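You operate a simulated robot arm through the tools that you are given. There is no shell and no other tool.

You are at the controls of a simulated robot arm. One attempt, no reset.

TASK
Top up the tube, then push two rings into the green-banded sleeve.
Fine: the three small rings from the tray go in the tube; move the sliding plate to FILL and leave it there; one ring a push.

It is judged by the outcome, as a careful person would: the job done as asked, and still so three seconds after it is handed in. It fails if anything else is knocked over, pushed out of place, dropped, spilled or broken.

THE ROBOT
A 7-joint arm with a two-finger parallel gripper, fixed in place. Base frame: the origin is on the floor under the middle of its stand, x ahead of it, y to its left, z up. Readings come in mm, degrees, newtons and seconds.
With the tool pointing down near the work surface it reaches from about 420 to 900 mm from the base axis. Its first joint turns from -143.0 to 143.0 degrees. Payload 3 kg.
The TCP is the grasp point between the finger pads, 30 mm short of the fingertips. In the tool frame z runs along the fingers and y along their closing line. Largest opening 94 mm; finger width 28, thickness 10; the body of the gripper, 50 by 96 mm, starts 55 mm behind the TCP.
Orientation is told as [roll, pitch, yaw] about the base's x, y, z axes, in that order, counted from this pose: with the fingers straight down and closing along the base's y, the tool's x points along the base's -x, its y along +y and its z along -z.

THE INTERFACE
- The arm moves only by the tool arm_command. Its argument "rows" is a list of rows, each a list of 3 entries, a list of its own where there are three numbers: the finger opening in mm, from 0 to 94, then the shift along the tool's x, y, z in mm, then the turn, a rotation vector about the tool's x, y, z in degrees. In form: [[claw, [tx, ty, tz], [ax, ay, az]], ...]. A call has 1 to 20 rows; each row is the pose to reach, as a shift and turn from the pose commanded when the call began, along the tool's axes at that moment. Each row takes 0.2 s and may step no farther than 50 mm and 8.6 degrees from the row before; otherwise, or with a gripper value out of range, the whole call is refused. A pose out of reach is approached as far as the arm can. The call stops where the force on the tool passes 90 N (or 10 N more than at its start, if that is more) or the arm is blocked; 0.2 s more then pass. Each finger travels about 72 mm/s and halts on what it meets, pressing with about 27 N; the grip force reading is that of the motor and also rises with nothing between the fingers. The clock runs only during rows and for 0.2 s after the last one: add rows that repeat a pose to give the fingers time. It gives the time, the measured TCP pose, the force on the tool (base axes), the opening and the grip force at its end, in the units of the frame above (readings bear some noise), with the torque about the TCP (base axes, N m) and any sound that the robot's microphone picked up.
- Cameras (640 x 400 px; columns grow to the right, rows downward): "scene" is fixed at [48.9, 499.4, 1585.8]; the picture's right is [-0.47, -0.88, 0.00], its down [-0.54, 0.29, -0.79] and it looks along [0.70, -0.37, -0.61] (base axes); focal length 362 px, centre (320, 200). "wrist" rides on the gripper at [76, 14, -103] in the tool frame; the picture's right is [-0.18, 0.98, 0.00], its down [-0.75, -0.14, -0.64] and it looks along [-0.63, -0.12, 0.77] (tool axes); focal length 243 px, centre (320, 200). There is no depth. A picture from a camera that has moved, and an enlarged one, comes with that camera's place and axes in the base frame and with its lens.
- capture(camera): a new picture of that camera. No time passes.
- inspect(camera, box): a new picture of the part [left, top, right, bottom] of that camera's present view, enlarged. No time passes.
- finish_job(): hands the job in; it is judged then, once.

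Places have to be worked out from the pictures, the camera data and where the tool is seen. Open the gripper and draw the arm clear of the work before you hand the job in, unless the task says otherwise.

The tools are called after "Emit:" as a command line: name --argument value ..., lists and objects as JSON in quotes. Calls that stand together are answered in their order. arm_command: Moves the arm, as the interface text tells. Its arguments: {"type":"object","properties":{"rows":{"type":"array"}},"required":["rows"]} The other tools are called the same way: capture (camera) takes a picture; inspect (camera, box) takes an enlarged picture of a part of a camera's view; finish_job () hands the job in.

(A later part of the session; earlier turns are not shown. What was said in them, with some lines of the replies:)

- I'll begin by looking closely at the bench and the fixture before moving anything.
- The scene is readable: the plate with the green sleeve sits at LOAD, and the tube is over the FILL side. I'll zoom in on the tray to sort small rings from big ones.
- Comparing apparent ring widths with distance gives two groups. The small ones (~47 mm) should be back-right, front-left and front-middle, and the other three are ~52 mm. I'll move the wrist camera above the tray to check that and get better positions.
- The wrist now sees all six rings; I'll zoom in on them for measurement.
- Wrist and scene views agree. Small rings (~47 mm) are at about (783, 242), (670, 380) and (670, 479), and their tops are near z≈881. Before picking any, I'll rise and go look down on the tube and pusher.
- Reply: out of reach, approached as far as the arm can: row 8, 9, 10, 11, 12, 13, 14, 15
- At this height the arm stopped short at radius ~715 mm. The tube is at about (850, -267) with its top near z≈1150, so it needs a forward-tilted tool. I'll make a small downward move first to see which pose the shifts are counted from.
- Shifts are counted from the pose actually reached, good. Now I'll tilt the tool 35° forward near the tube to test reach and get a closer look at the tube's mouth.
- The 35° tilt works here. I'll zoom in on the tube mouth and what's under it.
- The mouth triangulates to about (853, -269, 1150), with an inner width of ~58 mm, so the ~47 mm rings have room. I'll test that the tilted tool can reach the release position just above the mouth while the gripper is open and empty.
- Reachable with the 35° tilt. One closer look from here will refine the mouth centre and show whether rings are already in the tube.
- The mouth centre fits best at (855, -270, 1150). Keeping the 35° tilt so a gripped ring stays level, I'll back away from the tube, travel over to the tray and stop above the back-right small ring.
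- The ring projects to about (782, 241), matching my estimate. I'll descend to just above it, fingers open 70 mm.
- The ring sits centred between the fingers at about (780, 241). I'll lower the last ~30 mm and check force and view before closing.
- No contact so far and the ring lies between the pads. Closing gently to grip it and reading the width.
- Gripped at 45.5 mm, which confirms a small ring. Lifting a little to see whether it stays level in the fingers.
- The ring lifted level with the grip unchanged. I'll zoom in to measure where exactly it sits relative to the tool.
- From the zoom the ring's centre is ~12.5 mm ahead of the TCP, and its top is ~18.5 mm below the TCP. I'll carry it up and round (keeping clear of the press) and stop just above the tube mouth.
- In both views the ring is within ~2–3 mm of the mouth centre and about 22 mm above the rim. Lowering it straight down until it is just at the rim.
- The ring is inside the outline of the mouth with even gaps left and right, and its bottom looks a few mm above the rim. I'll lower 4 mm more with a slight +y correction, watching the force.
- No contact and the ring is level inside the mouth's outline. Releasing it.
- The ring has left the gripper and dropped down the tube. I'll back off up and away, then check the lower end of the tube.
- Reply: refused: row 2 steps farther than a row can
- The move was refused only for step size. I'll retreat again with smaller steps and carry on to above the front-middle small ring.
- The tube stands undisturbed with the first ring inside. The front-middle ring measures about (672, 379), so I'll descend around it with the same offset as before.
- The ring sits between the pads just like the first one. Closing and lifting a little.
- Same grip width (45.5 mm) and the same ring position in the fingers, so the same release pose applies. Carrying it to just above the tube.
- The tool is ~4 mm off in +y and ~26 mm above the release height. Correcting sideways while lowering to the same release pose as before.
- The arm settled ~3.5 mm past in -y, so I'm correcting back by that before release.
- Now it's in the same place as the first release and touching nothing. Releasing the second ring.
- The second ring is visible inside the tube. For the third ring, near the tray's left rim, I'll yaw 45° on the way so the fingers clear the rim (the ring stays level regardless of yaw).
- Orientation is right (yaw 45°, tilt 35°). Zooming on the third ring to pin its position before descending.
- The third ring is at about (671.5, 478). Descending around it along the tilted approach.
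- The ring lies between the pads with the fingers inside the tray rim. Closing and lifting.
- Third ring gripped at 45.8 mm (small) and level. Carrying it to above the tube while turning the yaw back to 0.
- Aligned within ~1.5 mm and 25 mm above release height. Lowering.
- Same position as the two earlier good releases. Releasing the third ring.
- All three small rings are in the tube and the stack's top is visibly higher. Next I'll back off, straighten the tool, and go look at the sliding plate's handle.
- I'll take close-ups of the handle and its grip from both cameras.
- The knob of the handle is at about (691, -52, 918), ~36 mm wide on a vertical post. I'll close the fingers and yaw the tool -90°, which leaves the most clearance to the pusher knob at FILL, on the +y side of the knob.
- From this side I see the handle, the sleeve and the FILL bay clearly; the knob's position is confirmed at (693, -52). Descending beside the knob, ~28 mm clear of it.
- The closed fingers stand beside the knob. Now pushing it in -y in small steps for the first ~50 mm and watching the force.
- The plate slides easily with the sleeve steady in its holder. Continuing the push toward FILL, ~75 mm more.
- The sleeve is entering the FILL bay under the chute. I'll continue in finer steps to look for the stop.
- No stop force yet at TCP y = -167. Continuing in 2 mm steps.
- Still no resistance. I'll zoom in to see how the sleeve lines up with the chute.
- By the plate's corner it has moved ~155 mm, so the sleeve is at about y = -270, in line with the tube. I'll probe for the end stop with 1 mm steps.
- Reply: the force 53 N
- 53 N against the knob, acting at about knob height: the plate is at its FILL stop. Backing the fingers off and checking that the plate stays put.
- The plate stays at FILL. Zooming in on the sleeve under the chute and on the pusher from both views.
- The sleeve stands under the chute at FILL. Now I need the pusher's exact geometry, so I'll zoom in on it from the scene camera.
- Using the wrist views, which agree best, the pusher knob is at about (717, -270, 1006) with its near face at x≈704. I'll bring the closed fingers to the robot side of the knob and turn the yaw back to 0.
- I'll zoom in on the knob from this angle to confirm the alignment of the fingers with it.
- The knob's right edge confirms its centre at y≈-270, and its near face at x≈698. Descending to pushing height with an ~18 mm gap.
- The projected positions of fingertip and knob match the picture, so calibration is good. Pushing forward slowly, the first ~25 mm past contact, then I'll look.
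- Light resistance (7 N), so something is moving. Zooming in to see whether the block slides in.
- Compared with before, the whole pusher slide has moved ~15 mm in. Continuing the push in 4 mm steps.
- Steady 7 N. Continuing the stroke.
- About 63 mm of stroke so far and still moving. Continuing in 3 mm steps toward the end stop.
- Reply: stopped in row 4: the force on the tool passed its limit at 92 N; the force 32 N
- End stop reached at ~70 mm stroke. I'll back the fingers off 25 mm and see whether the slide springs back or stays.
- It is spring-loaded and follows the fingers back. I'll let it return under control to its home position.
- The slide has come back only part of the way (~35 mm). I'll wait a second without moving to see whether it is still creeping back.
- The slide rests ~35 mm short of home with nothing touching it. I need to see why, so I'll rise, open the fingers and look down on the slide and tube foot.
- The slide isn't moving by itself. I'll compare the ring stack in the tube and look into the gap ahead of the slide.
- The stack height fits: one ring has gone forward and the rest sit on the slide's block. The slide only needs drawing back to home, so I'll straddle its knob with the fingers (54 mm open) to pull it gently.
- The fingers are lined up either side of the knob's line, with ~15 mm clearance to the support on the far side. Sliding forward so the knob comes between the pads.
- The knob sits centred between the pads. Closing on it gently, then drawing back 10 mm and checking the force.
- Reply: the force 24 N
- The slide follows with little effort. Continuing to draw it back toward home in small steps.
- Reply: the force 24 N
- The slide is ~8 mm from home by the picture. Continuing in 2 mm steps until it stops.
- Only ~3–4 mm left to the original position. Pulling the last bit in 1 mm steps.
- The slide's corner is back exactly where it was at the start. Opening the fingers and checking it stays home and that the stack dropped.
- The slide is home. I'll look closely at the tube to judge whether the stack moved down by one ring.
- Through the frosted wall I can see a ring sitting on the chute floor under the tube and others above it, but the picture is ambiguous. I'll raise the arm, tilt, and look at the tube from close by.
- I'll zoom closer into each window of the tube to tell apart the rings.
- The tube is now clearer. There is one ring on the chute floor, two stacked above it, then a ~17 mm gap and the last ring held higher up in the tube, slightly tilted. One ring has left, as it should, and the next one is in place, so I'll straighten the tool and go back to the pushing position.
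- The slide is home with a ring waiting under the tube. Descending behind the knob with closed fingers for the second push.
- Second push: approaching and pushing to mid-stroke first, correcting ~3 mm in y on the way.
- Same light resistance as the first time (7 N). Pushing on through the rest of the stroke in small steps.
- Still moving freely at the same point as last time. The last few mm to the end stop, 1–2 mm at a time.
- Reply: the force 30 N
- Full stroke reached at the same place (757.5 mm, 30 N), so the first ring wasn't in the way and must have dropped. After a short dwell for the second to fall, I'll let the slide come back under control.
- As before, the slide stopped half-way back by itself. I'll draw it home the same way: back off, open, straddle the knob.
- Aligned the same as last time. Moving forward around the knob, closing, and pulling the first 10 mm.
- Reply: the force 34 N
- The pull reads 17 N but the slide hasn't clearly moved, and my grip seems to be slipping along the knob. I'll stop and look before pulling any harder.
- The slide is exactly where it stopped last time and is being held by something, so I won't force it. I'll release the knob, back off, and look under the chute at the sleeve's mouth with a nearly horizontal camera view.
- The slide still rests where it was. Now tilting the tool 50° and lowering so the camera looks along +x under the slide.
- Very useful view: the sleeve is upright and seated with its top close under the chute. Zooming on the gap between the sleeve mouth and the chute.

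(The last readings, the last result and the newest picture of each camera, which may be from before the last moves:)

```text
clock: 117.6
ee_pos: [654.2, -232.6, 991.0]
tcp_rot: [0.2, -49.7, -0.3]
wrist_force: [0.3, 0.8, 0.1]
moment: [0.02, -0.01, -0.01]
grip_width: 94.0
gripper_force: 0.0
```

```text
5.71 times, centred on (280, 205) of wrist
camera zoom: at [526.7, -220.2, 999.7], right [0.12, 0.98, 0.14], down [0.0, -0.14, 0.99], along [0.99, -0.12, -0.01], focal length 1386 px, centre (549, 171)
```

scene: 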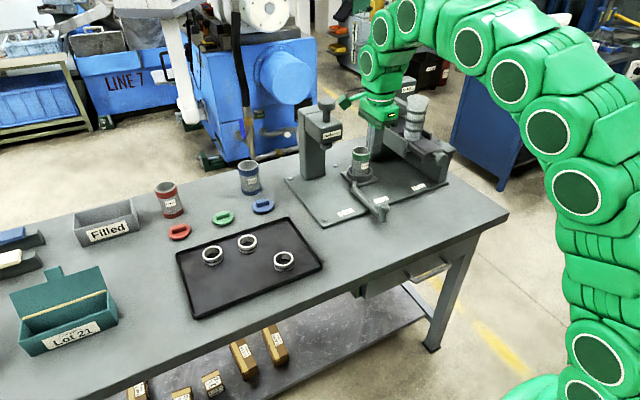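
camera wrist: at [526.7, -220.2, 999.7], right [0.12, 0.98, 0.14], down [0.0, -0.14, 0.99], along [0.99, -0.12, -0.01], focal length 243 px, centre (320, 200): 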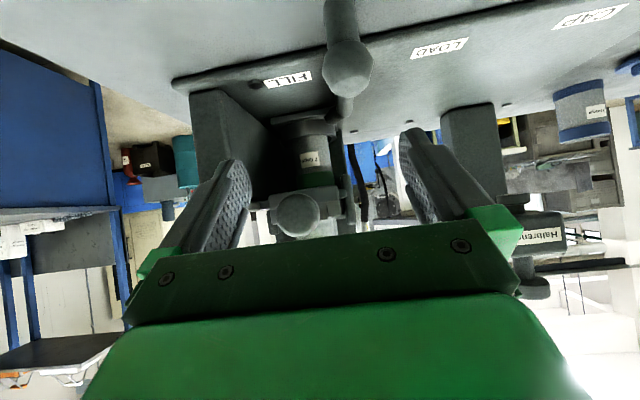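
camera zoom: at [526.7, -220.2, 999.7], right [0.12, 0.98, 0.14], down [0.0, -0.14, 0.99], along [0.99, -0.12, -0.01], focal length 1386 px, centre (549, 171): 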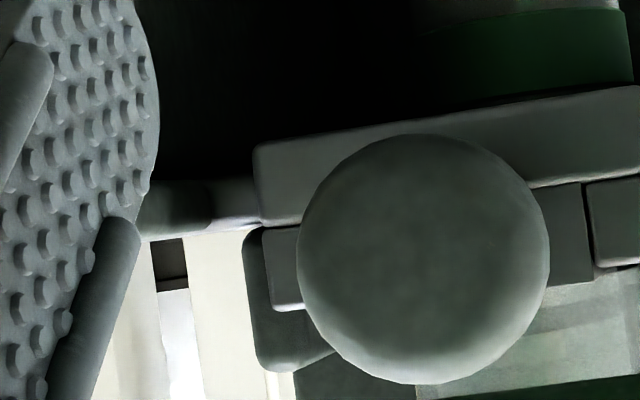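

Nothing sticks out between sleeve and chute; the sleeve stands straight with its mouth just under the chute. The slide just seems hooked on something at that point. Last time it freed itself when I gripped it, so I'll grip the knob again, ease it a few mm forward to unload it, then draw it back. First straightening the tool.

Emit:
arm_command --rows '[[94, [-9.2, -5, -7.7], [0, 7, 0]], [90, [-18.4, -10, -15.4], [0, 14, 0]], [80, [-27.6, -15, -23.1], [0, 21, 0]], [70, [-36.8, -20, -30.9], [0, 28, 0]], [60, [-46, -25, -38.6], [0, 35, 0]], [54, [-55.2, -30, -46.3], [0, 43, 0]], [54, [-64.3, -36.5, -54], [0, 50, 0]], [54, [-64.3, -36.5, -54], [0, 50, 0]], [54, [-64.3, -36.5, -54], [0, 50, 0]]]'

Emit:
capture --camera "wrist"

Emit:
inspect --camera "scene" --box '[375, 75, 455, 175]'

```text
clock: 119.6
ee_pos: [655.5, -270.8, 1075.7]
tcp_rot: [0.1, 0.4, -0.1]
wrist_force: [0.2, 0.0, -0.2]
moment: [-0.01, -0.01, -0.01]
grip_width: 54.1
gripper_force: 0.0
```

```text
taken
camera wrist: at [579.1, -257.6, 1179.4], right [0.19, 0.98, 0.0], down [0.76, -0.14, 0.64], along [0.63, -0.12, -0.77], focal length 243 px, centre (320, 200)
```

wrist: 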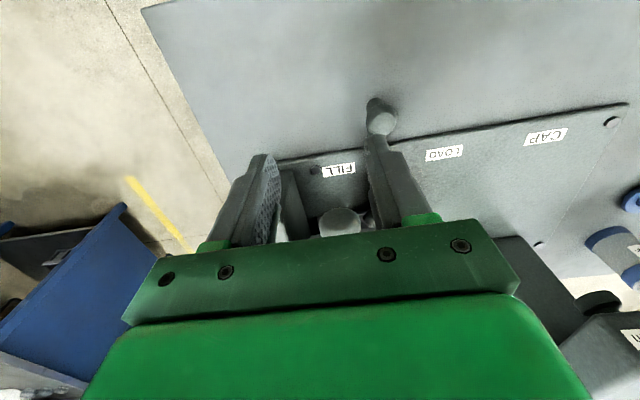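

```text
4.00 times, centred on (415, 125) of scene
camera zoom: at [48.9, 499.4, 1585.8], right [-0.47, -0.88, 0.0], down [-0.54, 0.29, -0.79], along [0.7, -0.37, -0.61], focal length 1447 px, centre (-60, 500)
```

zoom: 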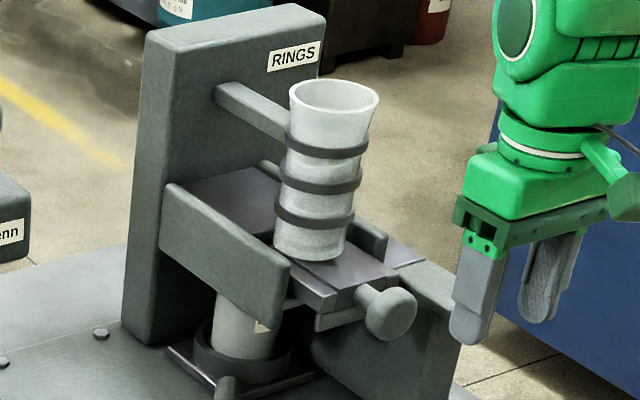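

Approaching the knob again at the same height, and closing on it.

Emit:
arm_command --rows '[[54, [0, 1, 30], [0, 0, 0]], [54, [0, 1, 60], [0, 0, 0]], [54, [-20, 1, 60], [0, 0, 0]], [54, [-40, 1, 60], [0, 0, 0]], [54, [-60, 1, 60], [0, 0, 0]], [54, [-78, 1, 60], [0, 0, 0]], [54, [-90, 1, 60], [0, 0, 0]], [54, [-97, 1, 60], [0, 0, 0]], [54, [-97, 1, 60], [0, 0, 0]], [46, [-97, 1, 60], [0, 0, 0]], [38, [-97, 1, 60], [0, 0, 0]], [32, [-97, 1, 60], [0, 0, 0]], [32, [-97, 1, 60], [0, 0, 0]]]'

Emit:
inspect --camera "scene" --box '[405, 120, 453, 165]'

```text
clock: 122.4
ee_pos: [752.5, -271.5, 1014.0]
tcp_rot: [0.2, 0.3, -0.1]
wrist_force: [-0.3, -1.5, -0.3]
moment: [0.01, 0.08, -0.01]
grip_width: 41.1
gripper_force: 44.9
```

```text
8.89 times, centred on (429, 142) of scene
camera zoom: at [48.9, 499.4, 1585.8], right [-0.47, -0.88, 0.0], down [-0.54, 0.29, -0.79], along [0.7, -0.37, -0.61], focal length 3216 px, centre (-649, 711)
```

zoom: 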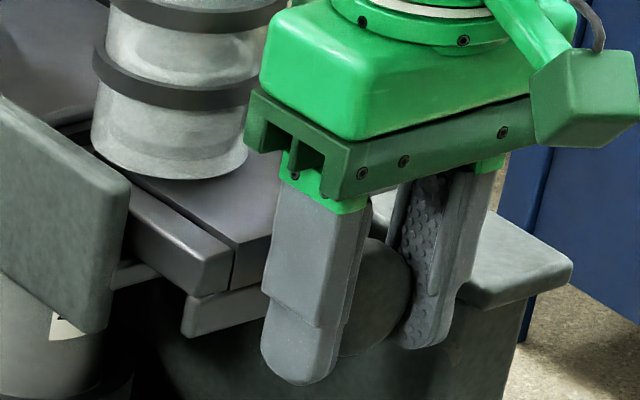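

Now the grip is centred, with no side forces. Easing 4 mm forward, then drawing back slowly.

Emit:
arm_command --rows '[[32, [-2, 0, 0], [0, 0, 0]], [32, [-4, 0, 0], [0, 0, 0]], [32, [-4, 0, 0], [0, 0, 0]], [32, [-2, 0, 0], [0, 0, 0]], [32, [0, 0, 0], [0, 0, 0]], [32, [2, 0, 0], [0, 0, 0]], [32, [4, 0, 0], [0, 0, 0]], [32, [4, 0, 0], [0, 0, 0]]]'

Emit:
inspect --camera "scene" --box '[405, 120, 453, 165]'

```text
clock: 124.2
ee_pos: [748.6, -270.0, 1015.6]
tcp_rot: [0.1, 0.1, -0.2]
wrist_force: [46.8, -11.2, -17.7]
moment: [-0.15, -0.77, 0.11]
grip_width: 41.1
gripper_force: 45.0
```

```text
8.89 times, centred on (429, 142) of scene
camera zoom: at [48.9, 499.4, 1585.8], right [-0.47, -0.88, 0.0], down [-0.54, 0.29, -0.79], along [0.7, -0.37, -0.61], focal length 3216 px, centre (-649, 711)
```

zoom: 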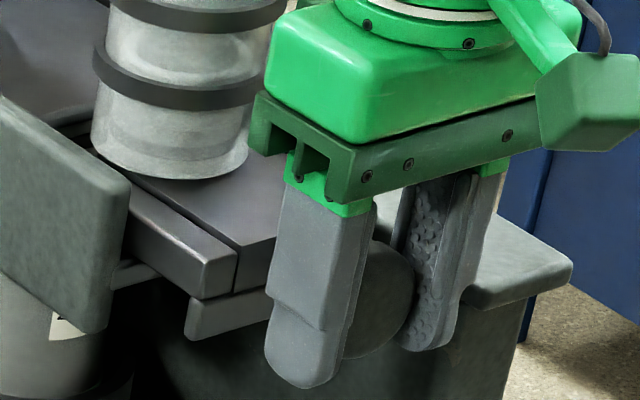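

47 N and it hardly moves, so it is a real catch. I'm relaxing the pull at once and looking closer instead of forcing it.

Emit:
arm_command --rows '[[32, [-2, 0, 0], [0, 0, 0]], [32, [-4, 0, 0], [0, 0, 0]], [32, [-4, 0, 0], [0, 0, 0]]]'

Emit:
inspect --camera "scene" --box '[385, 120, 421, 150]'

Emit:
inspect --camera "scene" --box '[394, 95, 430, 143]'

```text
clock: 125.0
ee_pos: [750.4, -270.4, 1013.6]
tcp_rot: [0.1, 0.4, 0.0]
wrist_force: [-8.0, 9.9, 6.4]
moment: [0.25, 1.22, 0.1]
grip_width: 41.2
gripper_force: 44.8
```

```text
13.33 times, centred on (403, 135) of scene
camera zoom: at [48.9, 499.4, 1585.8], right [-0.47, -0.88, 0.0], down [-0.54, 0.29, -0.79], along [0.7, -0.37, -0.61], focal length 4824 px, centre (-787, 1067)
```

zoom: 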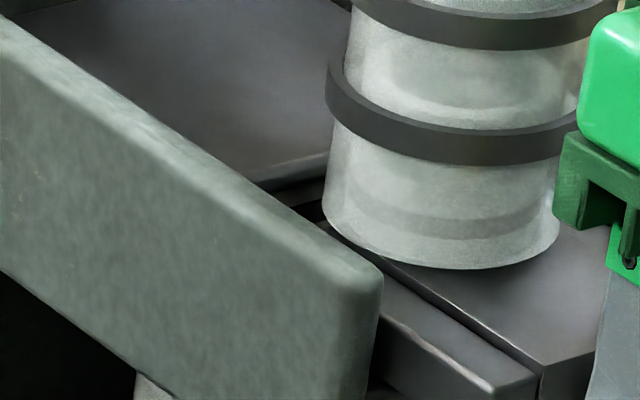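

```text
8.33 times, centred on (412, 119) of scene
camera zoom: at [48.9, 499.4, 1585.8], right [-0.47, -0.88, 0.0], down [-0.54, 0.29, -0.79], along [0.7, -0.37, -0.61], focal length 3015 px, centre (-447, 875)
```

zoom: 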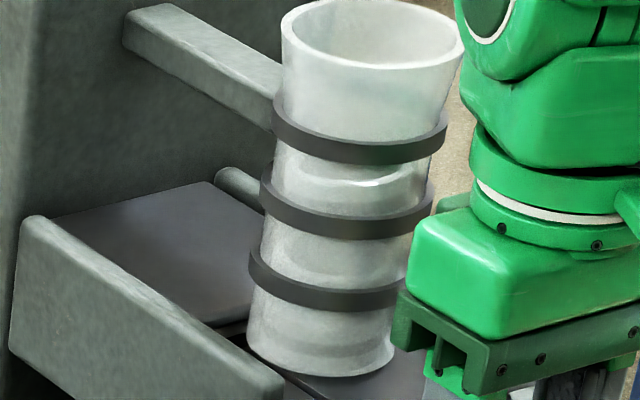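

Before anything else I want to be sure where the second ring is. I'll let go of the knob, back off, and look again from lower down, so I can see into the gap between the sleeve's rim and the chute.

Emit:
arm_command --rows '[[50, [0, 0, 0], [0, 0, 0]], [56, [0, 0, 0], [0, 0, 0]], [56, [20, 0, 0], [0, 0, 0]], [56, [40, 0, 0], [0, 0, 0]], [56, [60, 0, 0], [0, 0, 0]], [56, [80, 0, 0], [0, 0, 0]], [70, [100, 10, -10], [0, 0, 0]], [94, [115, 20, -15], [0, -7, 0]], [94, [115, 30, -10], [0, -14, 0]], [94, [115, 38, 0], [0, -21, 0]], [94, [115, 38, 12], [0, -28, 0]], [94, [115, 38, 24], [0, -35, 0]], [94, [115, 38, 36], [0, -43, 0]], [94, [115, 38, 48], [0, -50, 0]], [94, [115, 38, 48], [0, -50, 0]]]'

Emit:
capture --camera "wrist"

Emit:
inspect --camera "wrist" --box '[260, 140, 360, 220]'

Emit:
inspect --camera "scene" --box '[405, 120, 453, 165]'

```text
clock: 128.2
ee_pos: [636.9, -232.6, 967.0]
tcp_rot: [0.0, -49.8, -0.1]
wrist_force: [0.1, 0.4, -0.1]
moment: [0.01, 0.03, 0.02]
grip_width: 93.9
gripper_force: 0.0
```

```text
taken
camera wrist: at [508.8, -218.3, 976.6], right [0.12, 0.98, 0.14], down [0.0, -0.14, 0.99], along [0.99, -0.12, -0.01], focal length 243 px, centre (320, 200)
```

wrist: 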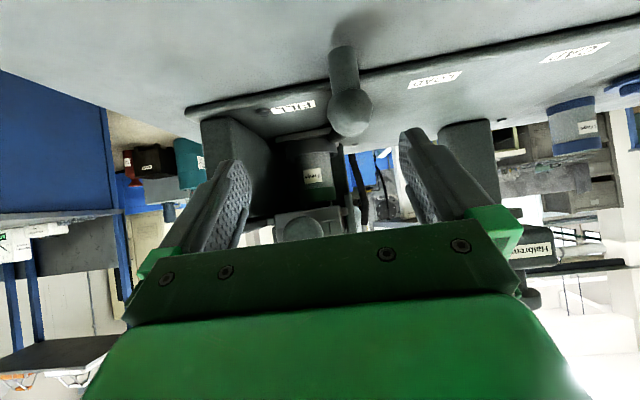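

```text
5.00 times, centred on (310, 180) of wrist
camera zoom: at [508.8, -218.3, 976.6], right [0.12, 0.98, 0.14], down [0.0, -0.14, 0.99], along [0.99, -0.12, -0.01], focal length 1213 px, centre (370, 300)
```

zoom: 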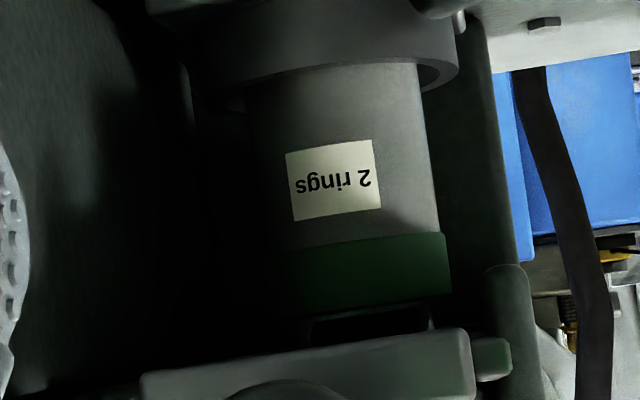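

```text
8.89 times, centred on (429, 142) of scene
camera zoom: at [48.9, 499.4, 1585.8], right [-0.47, -0.88, 0.0], down [-0.54, 0.29, -0.79], along [0.7, -0.37, -0.61], focal length 3216 px, centre (-649, 711)
```

zoom: 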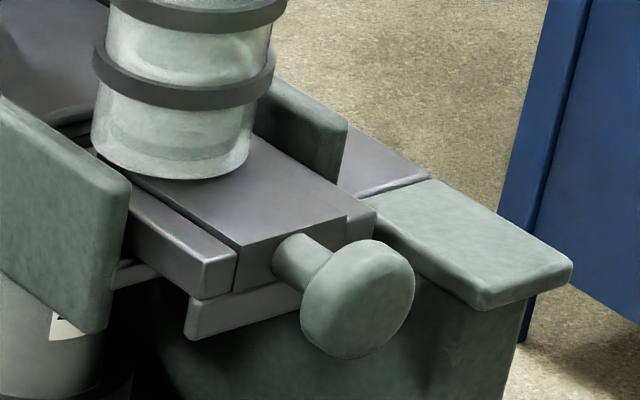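

There's something visible in the gap between the green rim and the chute. Zooming in on it.

Emit:
inspect --camera "wrist" --box '[290, 185, 346, 220]'

Emit:
inspect --camera "wrist" --box '[300, 194, 332, 214]'

```text
11.43 times, centred on (318, 202) of wrist
camera zoom: at [508.8, -218.3, 976.6], right [0.12, 0.98, 0.14], down [0.0, -0.14, 0.99], along [0.99, -0.12, -0.01], focal length 2773 px, centre (343, 171)
```

zoom: 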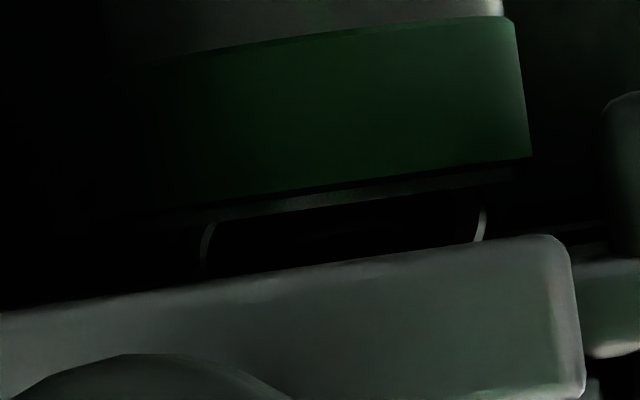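

```text
16.00 times, centred on (316, 204) of wrist
camera zoom: at [508.8, -218.3, 976.6], right [0.12, 0.98, 0.14], down [0.0, -0.14, 0.99], along [0.99, -0.12, -0.01], focal length 3882 px, centre (384, 136)
```

zoom: 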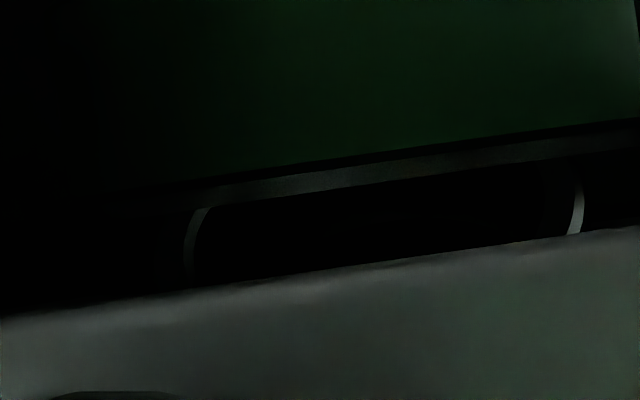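

The gap over the sleeve is clear: no ring is hanging there, so both pushed rings have gone down. What fits all this is the next ring in the tube tipping and wedging as the slide creeps back slowly, and pulling only makes that tighter. The right remedy is what a person would do: nudge the slide a little forward and let go quickly so the spring snaps it home. Straightening up for that.

Emit:
arm_command --rows '[[94, [-3, -5, -15], [0, 7, 0]], [80, [-8, -10, -30], [0, 14, 0]], [60, [-20, -15, -48], [0, 21, 0]], [40, [-34, -20, -62], [0, 28, 0]], [20, [-48, -25, -72], [0, 35, 0]], [0, [-58, -31, -78], [0, 43, 0]], [0, [-68, -38, -84], [0, 50, 0]], [0, [-68, -38, -84], [0, 50, 0]], [0, [-68, -38, -84], [0, 50, 0]]]'

Emit:
capture --camera "wrist"

Emit:
inspect --camera "scene" --box '[375, 75, 455, 175]'

```text
clock: 130.2
ee_pos: [615.9, -271.6, 1074.5]
tcp_rot: [0.1, 0.3, 0.0]
wrist_force: [0.2, 0.4, 0.4]
moment: [-0.03, 0.0, -0.02]
grip_width: 0.0
gripper_force: 27.3
```

```text
taken
camera wrist: at [540.7, -256.7, 1178.3], right [0.19, 0.98, 0.0], down [0.76, -0.14, 0.64], along [0.63, -0.12, -0.77], focal length 243 px, centre (320, 200)
```

wrist: 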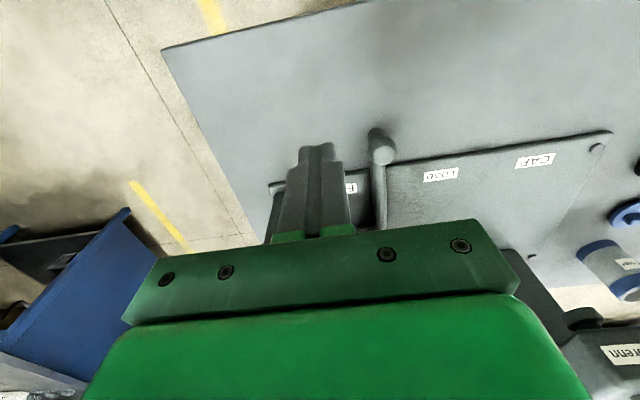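

```text
4.00 times, centred on (415, 125) of scene
camera zoom: at [48.9, 499.4, 1585.8], right [-0.47, -0.88, 0.0], down [-0.54, 0.29, -0.79], along [0.7, -0.37, -0.61], focal length 1447 px, centre (-60, 500)
```

zoom: 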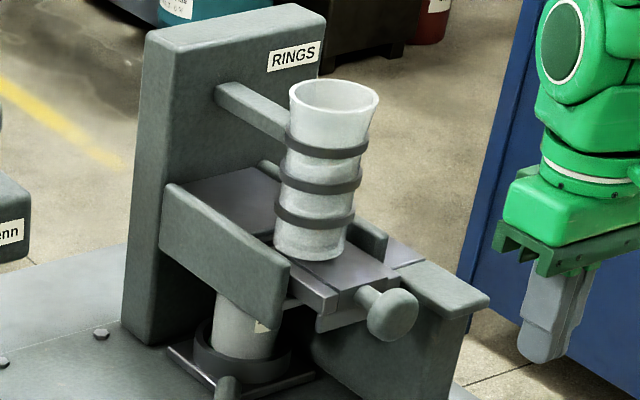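

Lowering and nudging the knob forward ~10 mm only (no ring is in front of the slide, so nothing is fed), then retreating quickly.

Emit:
arm_command --rows '[[0, [-20, 0.5, 22], [0, 0, 0]], [0, [-45, 0.5, 45], [0, 0, 0]], [0, [-75, 0.5, 45], [0, 0, 0]], [0, [-95, 0.5, 45], [0, 0, 0]], [0, [-105, 0.5, 45], [0, 0, 0]], [0, [-110, 0.5, 45], [0, 0, 0]], [0, [-114, 0.5, 45], [0, 0, 0]], [0, [-118, 0.5, 45], [0, 0, 0]], [0, [-118, 0.5, 45], [0, 0, 0]], [0, [-70, 0.5, 45], [0, 0, 0]], [0, [-40, 0.5, 45], [0, 0, 0]], [0, [-40, 0.5, 45], [0, 0, 0]]]'

Emit:
inspect --camera "scene" --box '[405, 120, 453, 165]'

Emit:
inspect --camera "scene" --box '[394, 95, 430, 143]'

```text
clock: 132.8
ee_pos: [654.6, -268.0, 1028.8]
tcp_rot: [0.1, 0.3, 0.0]
wrist_force: [0.2, 0.2, -0.4]
moment: [-0.01, -0.01, 0.01]
grip_width: 0.5
gripper_force: 27.1
```

```text
8.89 times, centred on (429, 142) of scene
camera zoom: at [48.9, 499.4, 1585.8], right [-0.47, -0.88, 0.0], down [-0.54, 0.29, -0.79], along [0.7, -0.37, -0.61], focal length 3216 px, centre (-649, 711)
```

zoom: 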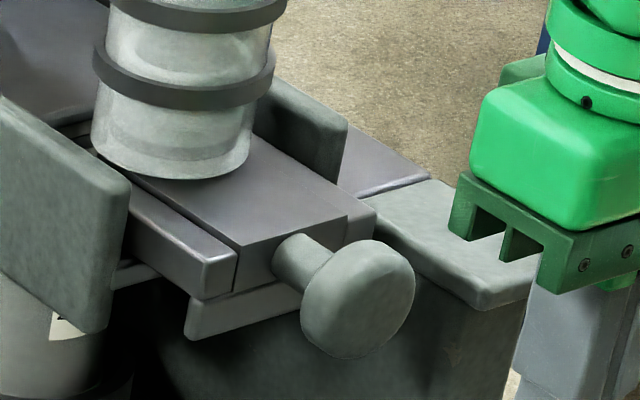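

```text
8.33 times, centred on (412, 119) of scene
camera zoom: at [48.9, 499.4, 1585.8], right [-0.47, -0.88, 0.0], down [-0.54, 0.29, -0.79], along [0.7, -0.37, -0.61], focal length 3015 px, centre (-447, 875)
```

zoom: 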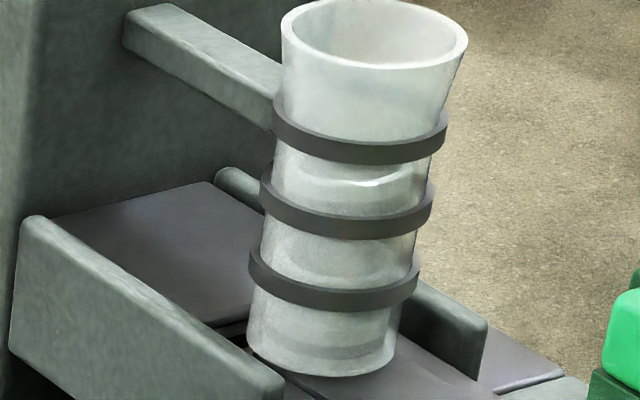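

It came back to exactly the same spot. I'll try one gentle remedy: grip the knob and jiggle it slightly sideways and vertically under a light pull, as one would free a sticky slide, without heavy force.

Emit:
arm_command --rows '[[30, [0, 0, 6], [0, 0, 0]], [54, [0, -1, 14], [0, 0, 0]], [54, [0, -1, 14], [0, 0, 0]], [54, [-20, -1, 14], [0, 0, 0]], [54, [-40, -1, 14], [0, 0, 0]], [54, [-60, -1, 14], [0, 0, 0]], [54, [-78, -1, 14], [0, 0, 0]], [54, [-90, -1, 14], [0, 0, 0]], [54, [-95, -1, 14], [0, 0, 0]], [54, [-95, -1, 14], [0, 0, 0]], [46, [-95, -1, 14], [0, 0, 0]], [38, [-95, -1, 14], [0, 0, 0]], [32, [-95, -1, 14], [0, 0, 0]], [32, [-95, -1, 14], [0, 0, 0]]]'

Emit:
inspect --camera "scene" --box '[405, 120, 453, 165]'

```text
clock: 135.8
ee_pos: [750.0, -270.8, 1013.0]
tcp_rot: [0.1, 0.4, 0.0]
wrist_force: [-2.8, 7.1, 1.1]
moment: [0.05, 0.12, 0.09]
grip_width: 41.5
gripper_force: 44.7
```

```text
8.89 times, centred on (429, 142) of scene
camera zoom: at [48.9, 499.4, 1585.8], right [-0.47, -0.88, 0.0], down [-0.54, 0.29, -0.79], along [0.7, -0.37, -0.61], focal length 3216 px, centre (-649, 711)
```

zoom: 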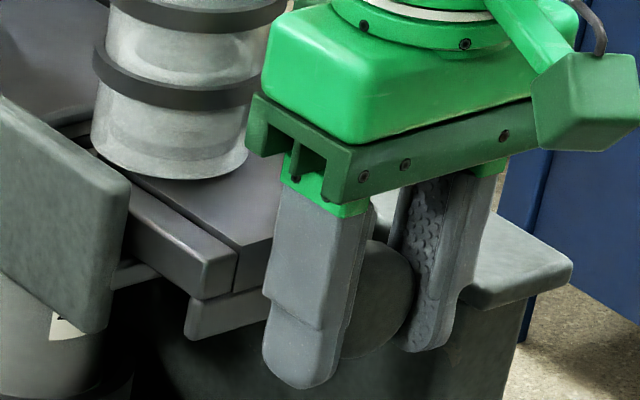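

Grip is centred. Jiggling: 3 mm forward, then alternating ±1 mm sideways with slight downward load while easing back only ~1.5 mm past the start.

Emit:
arm_command --rows '[[32, [-3, 0, 0], [0, 0, 0]], [32, [-3, 1, 1], [0, 0, 0]], [32, [-1.5, -1, 1], [0, 0, 0]], [32, [0, 1, 1], [0, 0, 0]], [32, [0.5, -1, 1], [0, 0, 0]], [32, [1, 1, 1], [0, 0, 0]], [32, [1, -1, 1], [0, 0, 0]], [32, [1.5, 0, 1], [0, 0, 0]], [32, [1.5, 0, 1], [0, 0, 0]]]'

Emit:
inspect --camera "scene" --box '[405, 120, 453, 165]'

```text
clock: 137.8
ee_pos: [748.7, -269.6, 1013.7]
tcp_rot: [0.0, 0.3, -0.1]
wrist_force: [-7.4, 15.9, 32.1]
moment: [0.18, 0.03, 0.24]
grip_width: 41.5
gripper_force: 45.4
```

```text
8.89 times, centred on (429, 142) of scene
camera zoom: at [48.9, 499.4, 1585.8], right [-0.47, -0.88, 0.0], down [-0.54, 0.29, -0.79], along [0.7, -0.37, -0.61], focal length 3216 px, centre (-649, 711)
```

zoom: 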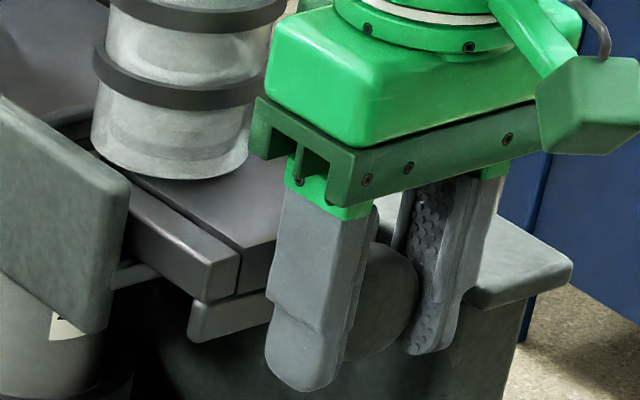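

With slight downward load the resistance vanished (the spring is pushing again, -7 N). Continuing back slowly with that light downward load.

Emit:
arm_command --rows '[[32, [1, 0, 0], [0, 0, 0]], [32, [2, 0, 0], [0, 0, 0]], [32, [3, 0, 0], [0, 0, 0]], [32, [4, 0, 0], [0, 0, 0]], [32, [4, 0, 0], [0, 0, 0]]]'

Emit:
inspect --camera "scene" --box '[405, 120, 453, 165]'

```text
clock: 139.0
ee_pos: [744.2, -268.9, 1014.0]
tcp_rot: [0.1, 0.4, -0.1]
wrist_force: [0.2, 17.7, 28.7]
moment: [0.17, -0.96, 0.18]
grip_width: 41.2
gripper_force: 45.0
```

```text
8.89 times, centred on (429, 142) of scene
camera zoom: at [48.9, 499.4, 1585.8], right [-0.47, -0.88, 0.0], down [-0.54, 0.29, -0.79], along [0.7, -0.37, -0.61], focal length 3216 px, centre (-649, 711)
```

zoom: 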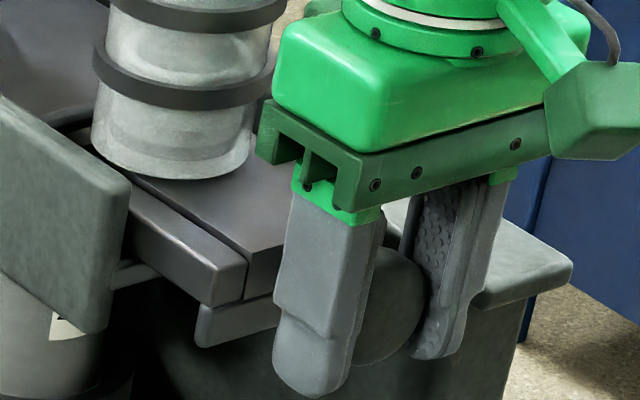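

It's sliding freely now (0 N). Continuing toward home in small steps, easing the sideways load a little.

Emit:
arm_command --rows '[[32, [3, 0.4, 0], [0, 0, 0]], [32, [6, 0.7, 0], [0, 0, 0]], [32, [9, 0.7, 0], [0, 0, 0]], [32, [12, 0.7, 0], [0, 0, 0]], [32, [15, 0.7, 0], [0, 0, 0]], [32, [18, 0.7, 0], [0, 0, 0]], [32, [18, 0.7, 0], [0, 0, 0]]]'

Emit:
inspect --camera "scene" --box '[405, 120, 453, 165]'

```text
clock: 140.6
ee_pos: [726.7, -269.9, 1013.6]
tcp_rot: [0.1, 0.4, -0.1]
wrist_force: [-7.4, 4.0, 23.4]
moment: [0.13, 0.5, -0.02]
grip_width: 41.4
gripper_force: 45.1
```

```text
8.89 times, centred on (429, 142) of scene
camera zoom: at [48.9, 499.4, 1585.8], right [-0.47, -0.88, 0.0], down [-0.54, 0.29, -0.79], along [0.7, -0.37, -0.61], focal length 3216 px, centre (-649, 711)
```

zoom: 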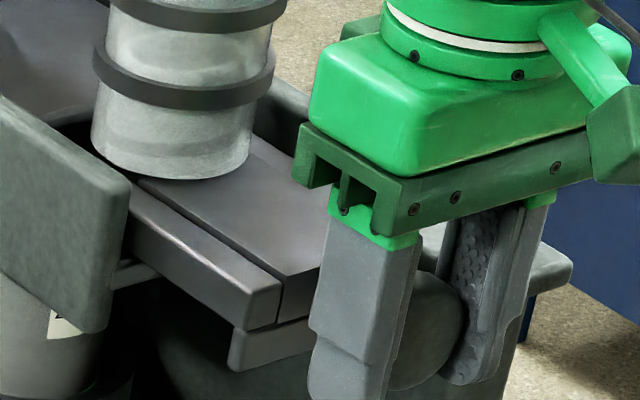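

About 11–12 mm from home, spring helping. The rest in 2 mm steps.

Emit:
arm_command --rows '[[32, [2, 0, 0], [0, 0, 0]], [32, [4, 0, 0], [0, 0, 0]], [32, [6, 0, 0], [0, 0, 0]], [32, [8, 0, 0], [0, 0, 0]], [32, [10, 0, 0], [0, 0, 0]], [32, [11, 0, 0], [0, 0, 0]], [32, [11, 0, 0], [0, 0, 0]]]'

Emit:
inspect --camera "scene" --box '[405, 120, 453, 165]'

```text
clock: 142.2
ee_pos: [715.4, -271.2, 1012.9]
tcp_rot: [0.0, 0.4, -0.1]
wrist_force: [-4.2, -9.0, 12.2]
moment: [-0.09, -0.2, -0.12]
grip_width: 41.3
gripper_force: 45.1
```

```text
8.89 times, centred on (429, 142) of scene
camera zoom: at [48.9, 499.4, 1585.8], right [-0.47, -0.88, 0.0], down [-0.54, 0.29, -0.79], along [0.7, -0.37, -0.61], focal length 3216 px, centre (-649, 711)
```

zoom: 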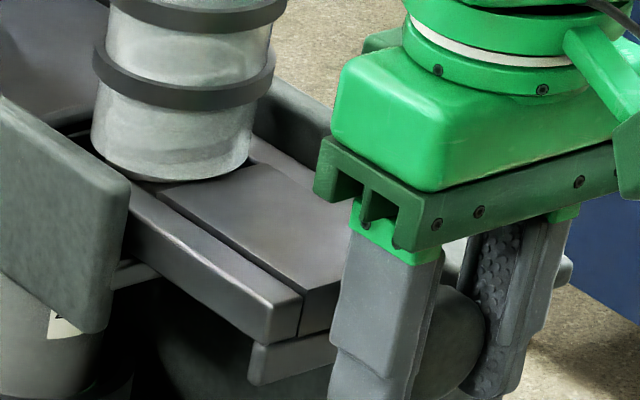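

Only ~2 mm short of home with the spring still pushing, so I'll open the fingers and let it settle, then back away.

Emit:
arm_command --rows '[[50, [1, 0, 0], [0, 0, 0]], [56, [1, 0, 0], [0, 0, 0]], [56, [1, 0, 0], [0, 0, 0]], [56, [15, 0, 0], [0, 0, 0]], [56, [30, 0, 0], [0, 0, 0]], [56, [45, 0, 0], [0, 0, 0]], [56, [60, 0, 0], [0, 0, 0]], [70, [60, 0, -40], [0, 0, 0]], [80, [60, 0, -80], [0, 0, 0]], [80, [60, 0, -80], [0, 0, 0]]]'

Emit:
inspect --camera "scene" --box '[405, 120, 453, 165]'

Emit:
inspect --camera "scene" --box '[394, 95, 430, 143]'

Emit:
capture --camera "scene"

```text
clock: 144.4
ee_pos: [656.2, -271.8, 1094.2]
tcp_rot: [0.1, 0.3, -0.1]
wrist_force: [0.6, 0.6, 0.0]
moment: [-0.02, 0.02, 0.0]
grip_width: 80.1
gripper_force: 0.1
```

```text
8.89 times, centred on (429, 142) of scene
camera zoom: at [48.9, 499.4, 1585.8], right [-0.47, -0.88, 0.0], down [-0.54, 0.29, -0.79], along [0.7, -0.37, -0.61], focal length 3216 px, centre (-649, 711)
```

zoom: 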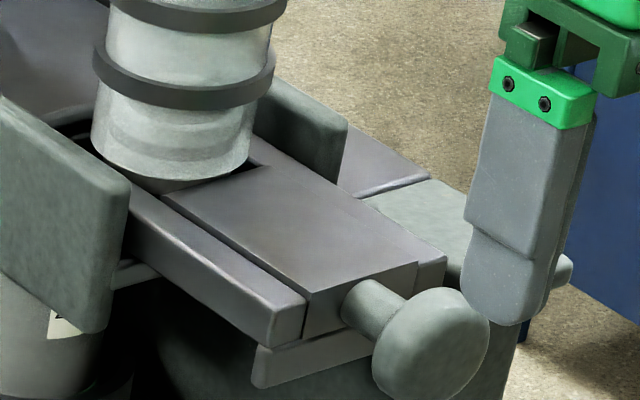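

```text
8.33 times, centred on (412, 119) of scene
camera zoom: at [48.9, 499.4, 1585.8], right [-0.47, -0.88, 0.0], down [-0.54, 0.29, -0.79], along [0.7, -0.37, -0.61], focal length 3015 px, centre (-447, 875)
```

zoom: 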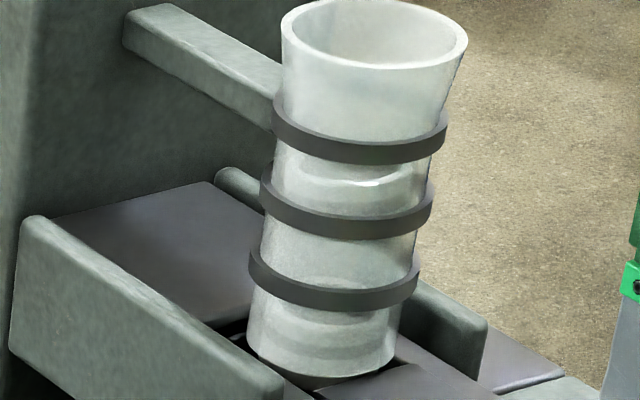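

```text
taken
```

scene: 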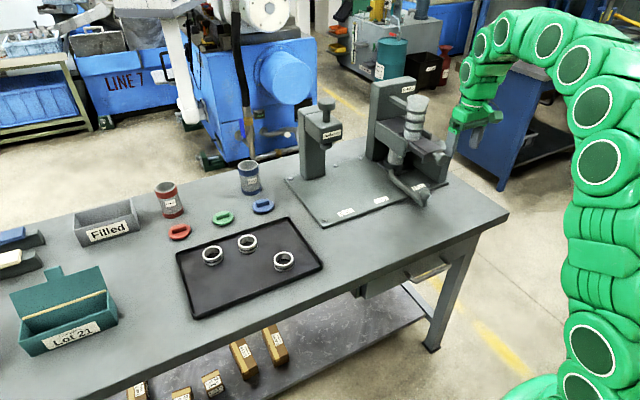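

The slide is back home by itself and the column has dropped: two rings have left the tube, and the next is waiting. One more low look under the chute to confirm nothing is caught at the sleeve's mouth.

Emit:
arm_command --rows '[[80, [3, 6, 18], [0, -7, 0]], [94, [6, 12, 36], [0, -14, 0]], [94, [9, 18, 54], [0, -21, 0]], [94, [12, 24, 72], [0, -28, 0]], [94, [15, 30, 90], [0, -35, 0]], [94, [18, 36, 108], [0, -43, 0]], [94, [19, 39, 127], [0, -50, 0]], [94, [19, 39, 127], [0, -50, 0]], [94, [19, 39, 127], [0, -50, 0]]]'

Emit:
inspect --camera "wrist" --box '[260, 140, 360, 220]'

Emit:
inspect --camera "wrist" --box '[290, 185, 346, 220]'

Emit:
capture --camera "wrist"

```text
clock: 146.4
ee_pos: [637.6, -231.1, 967.0]
tcp_rot: [0.1, -49.7, -0.3]
wrist_force: [-0.8, 0.2, -0.4]
moment: [0.01, 0.0, -0.01]
grip_width: 93.9
gripper_force: 0.0
```

```text
5.00 times, centred on (310, 180) of wrist
camera zoom: at [509.6, -217.4, 975.6], right [0.12, 0.98, 0.14], down [0.0, -0.14, 0.99], along [0.99, -0.12, -0.01], focal length 1213 px, centre (370, 300)
```

zoom: 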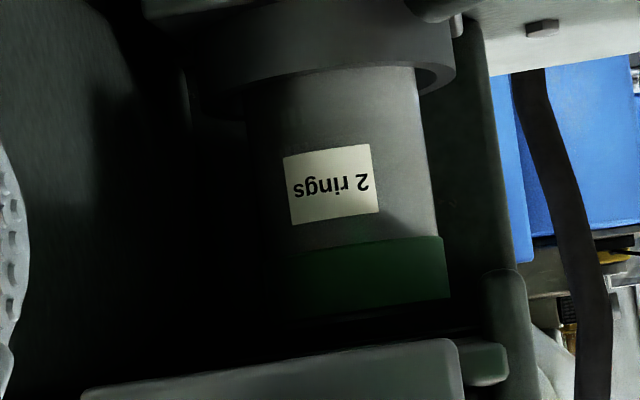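

```text
11.43 times, centred on (318, 202) of wrist
camera zoom: at [509.6, -217.4, 975.6], right [0.12, 0.98, 0.14], down [0.0, -0.14, 0.99], along [0.99, -0.12, -0.01], focal length 2773 px, centre (343, 171)
```

zoom: 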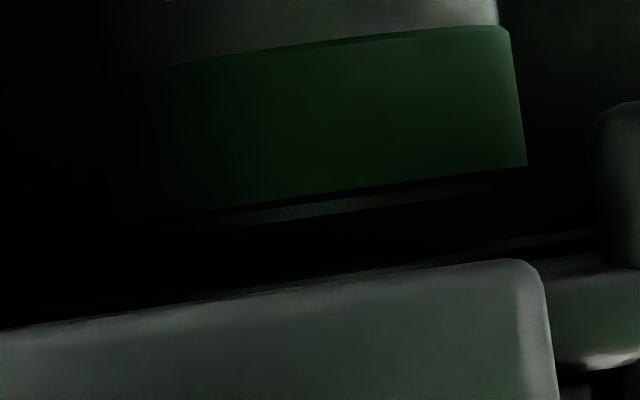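

```text
taken
camera wrist: at [509.6, -217.4, 975.6], right [0.12, 0.98, 0.14], down [0.0, -0.14, 0.99], along [0.99, -0.12, -0.01], focal length 243 px, centre (320, 200)
```

wrist: 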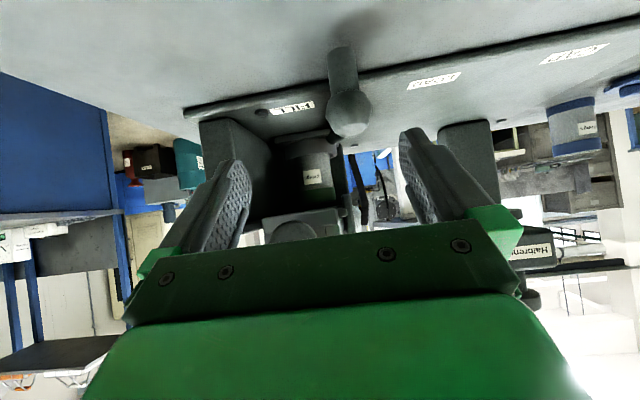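

That earlier shape in the gap has disappeared now: it was the second ring hanging in the drop hole, and it has dropped while I worked the slide home. I'll check around the sleeve and the bench that it didn't go astray.

Emit:
inspect --camera "scene" --box '[370, 130, 466, 215]'

Emit:
inspect --camera "wrist" --box '[180, 90, 380, 215]'

Emit:
inspect --camera "scene" --box '[394, 95, 430, 143]'

```text
4.71 times, centred on (418, 172) of scene
camera zoom: at [48.9, 499.4, 1585.8], right [-0.47, -0.88, 0.0], down [-0.54, 0.29, -0.79], along [0.7, -0.37, -0.61], focal length 1703 px, centre (-141, 329)
```

zoom: 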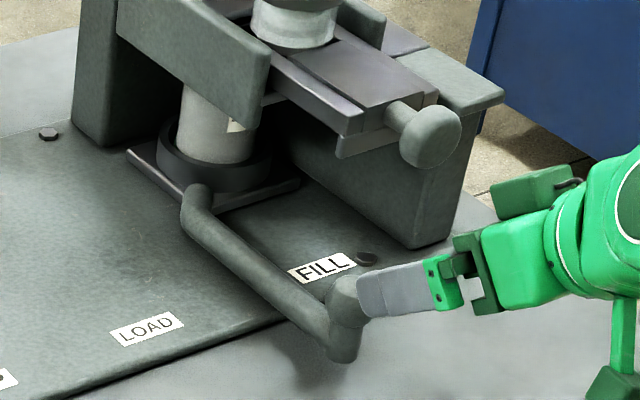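

```text
3.20 times, centred on (280, 152) of wrist
camera zoom: at [509.6, -217.4, 975.6], right [0.12, 0.98, 0.14], down [0.0, -0.14, 0.99], along [0.99, -0.12, -0.01], focal length 776 px, centre (448, 352)
```

zoom: 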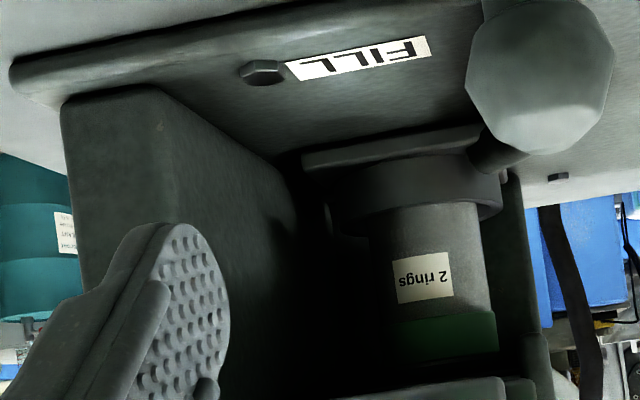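

```text
8.33 times, centred on (412, 119) of scene
camera zoom: at [48.9, 499.4, 1585.8], right [-0.47, -0.88, 0.0], down [-0.54, 0.29, -0.79], along [0.7, -0.37, -0.61], focal length 3015 px, centre (-447, 875)
```

zoom: 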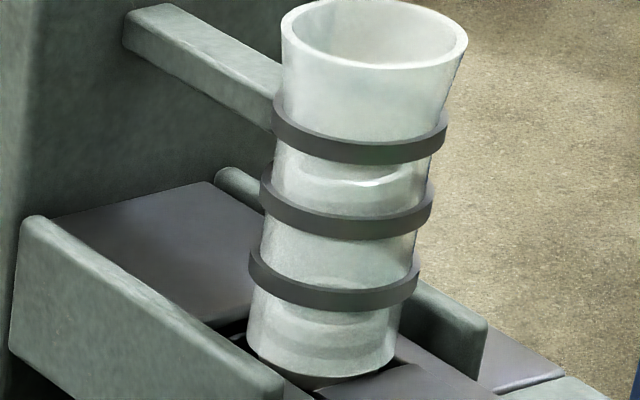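

A faint edge shows beside the holder in the dark; I'll zoom on it to rule out a stray ring.

Emit:
inspect --camera "wrist" --box '[262, 135, 310, 175]'

Emit:
inspect --camera "wrist" --box '[255, 165, 320, 215]'

```text
10.00 times, centred on (286, 155) of wrist
camera zoom: at [509.6, -217.4, 975.6], right [0.12, 0.98, 0.14], down [0.0, -0.14, 0.99], along [0.99, -0.12, -0.01], focal length 2426 px, centre (660, 650)
```

zoom: 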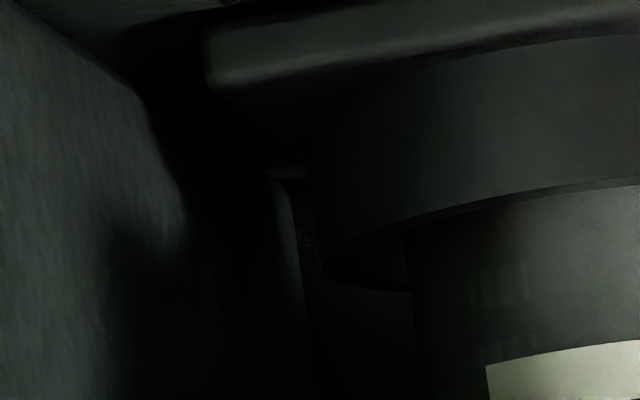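

```text
8.00 times, centred on (288, 190) of wrist
camera zoom: at [509.6, -217.4, 975.6], right [0.12, 0.98, 0.14], down [0.0, -0.14, 0.99], along [0.99, -0.12, -0.01], focal length 1941 px, centre (580, 280)
```

zoom: 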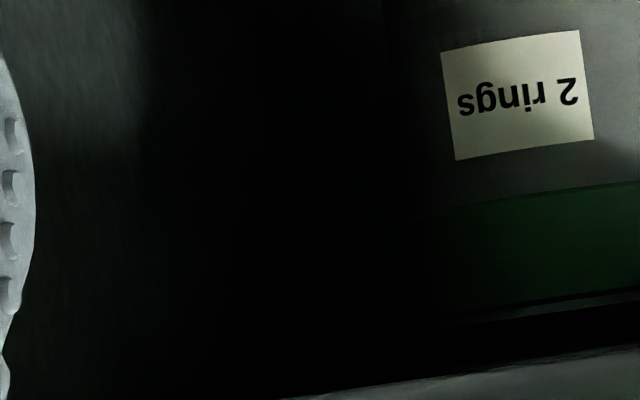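

That's only the bracket in shadow; there is no stray ring anywhere. The sleeve stands straight in its holder at FILL with nothing protruding, and the slide is home. Now I'll draw the open gripper back and up, clear of the work.

Emit:
arm_command --rows '[[94, [-12.7, 0, -36.8], [0, 0, 0]], [94, [-25.3, 0, -73.5], [0, 0, 0]], [94, [-38, 0, -110.3], [0, 0, 0]], [94, [-46.4, 18.7, -141], [0, 7.2, 0]], [94, [-54.7, 37.4, -171.7], [0, 14.4, 0]], [94, [-63.1, 56.1, -202.4], [0, 21.6, 0]], [94, [-71.4, 74.9, -233.1], [0, 28.8, 0]], [94, [-79.8, 93.6, -263.8], [0, 36, 0]], [94, [-88.1, 112.3, -294.5], [0, 43.2, 0]], [94, [-96.5, 131, -325.2], [0, 50, 0]], [94, [-96.5, 131, -325.2], [0, 50, 0]], [94, [-96.5, 131, -325.2], [0, 50, 0]]]'

Emit:
capture --camera "scene"

Emit:
capture --camera "wrist"

Emit:
inspect --camera "scene" --box '[340, 80, 460, 230]'

```text
clock: 149.0
ee_pos: [451.4, -101.2, 1251.7]
tcp_rot: [0.1, 0.4, -0.1]
wrist_force: [0.5, 0.3, 0.8]
moment: [-0.03, 0.02, 0.03]
grip_width: 94.0
gripper_force: 0.1
```

```text
taken
```

scene: 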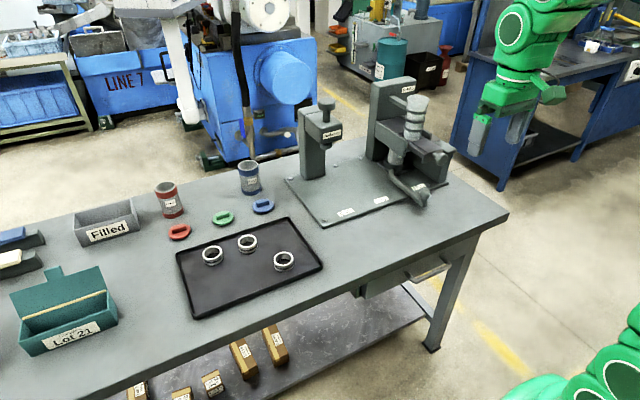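

```text
taken
camera wrist: at [376.0, -87.9, 1355.1], right [0.19, 0.98, 0.0], down [0.76, -0.14, 0.64], along [0.63, -0.12, -0.77], focal length 243 px, centre (320, 200)
```

wrist: 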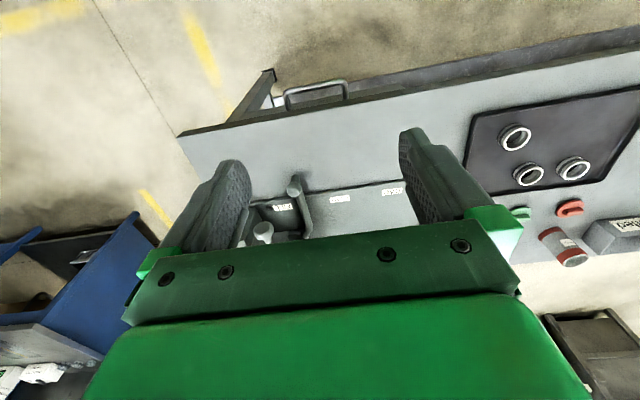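

```text
2.67 times, centred on (400, 155) of scene
camera zoom: at [48.9, 499.4, 1585.8], right [-0.47, -0.88, 0.0], down [-0.54, 0.29, -0.79], along [0.7, -0.37, -0.61], focal length 965 px, centre (107, 320)
```

zoom: 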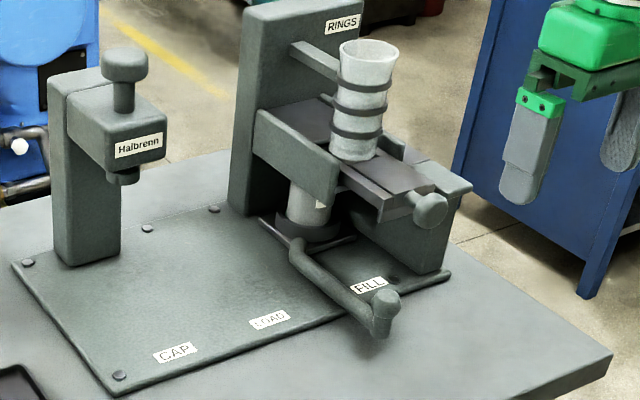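

I've checked the finished state. The plate is at FILL with the green sleeve in it, the pusher is back home, and the three large rings are untouched in the tray. The caps, the other sleeves and the boxes are where they were, and the arm is clear with the gripper open. Handing the job in.

Emit:
finish_job

```text
The job is handed in.
```

I handed the job in with two rings pushed into the green-banded sleeve, one per push. I couldn't see inside the sleeve, so the count there is inferred.

- **Tube:** the three small rings from the tray (about 46 mm) are in it. The three larger ones are still in the tray. The last small ring is hanging slightly tilted about 40 mm above the other two and has not settled onto them. I had no safe way to reach it.
- **Sliding plate:** it is against its FILL stop and was left there.
- **Pushes:** both went the full stroke, and the stack in the tube dropped by one ring each time. After the second push I could see a ring hanging above the sleeve's mouth. It was gone once the pusher was home, and I found no stray ring anywhere.
- **Pusher:** both times its spring brought it only about halfway back, so I drew it home by the knob. The second time it was caught and I pulled with up to 47 N before easing off. It came free with a gentle jiggle and light downward pressure. It is now in its starting position.

The gripper is open, the arm is clear, and I saw nothing else moved or knocked over.
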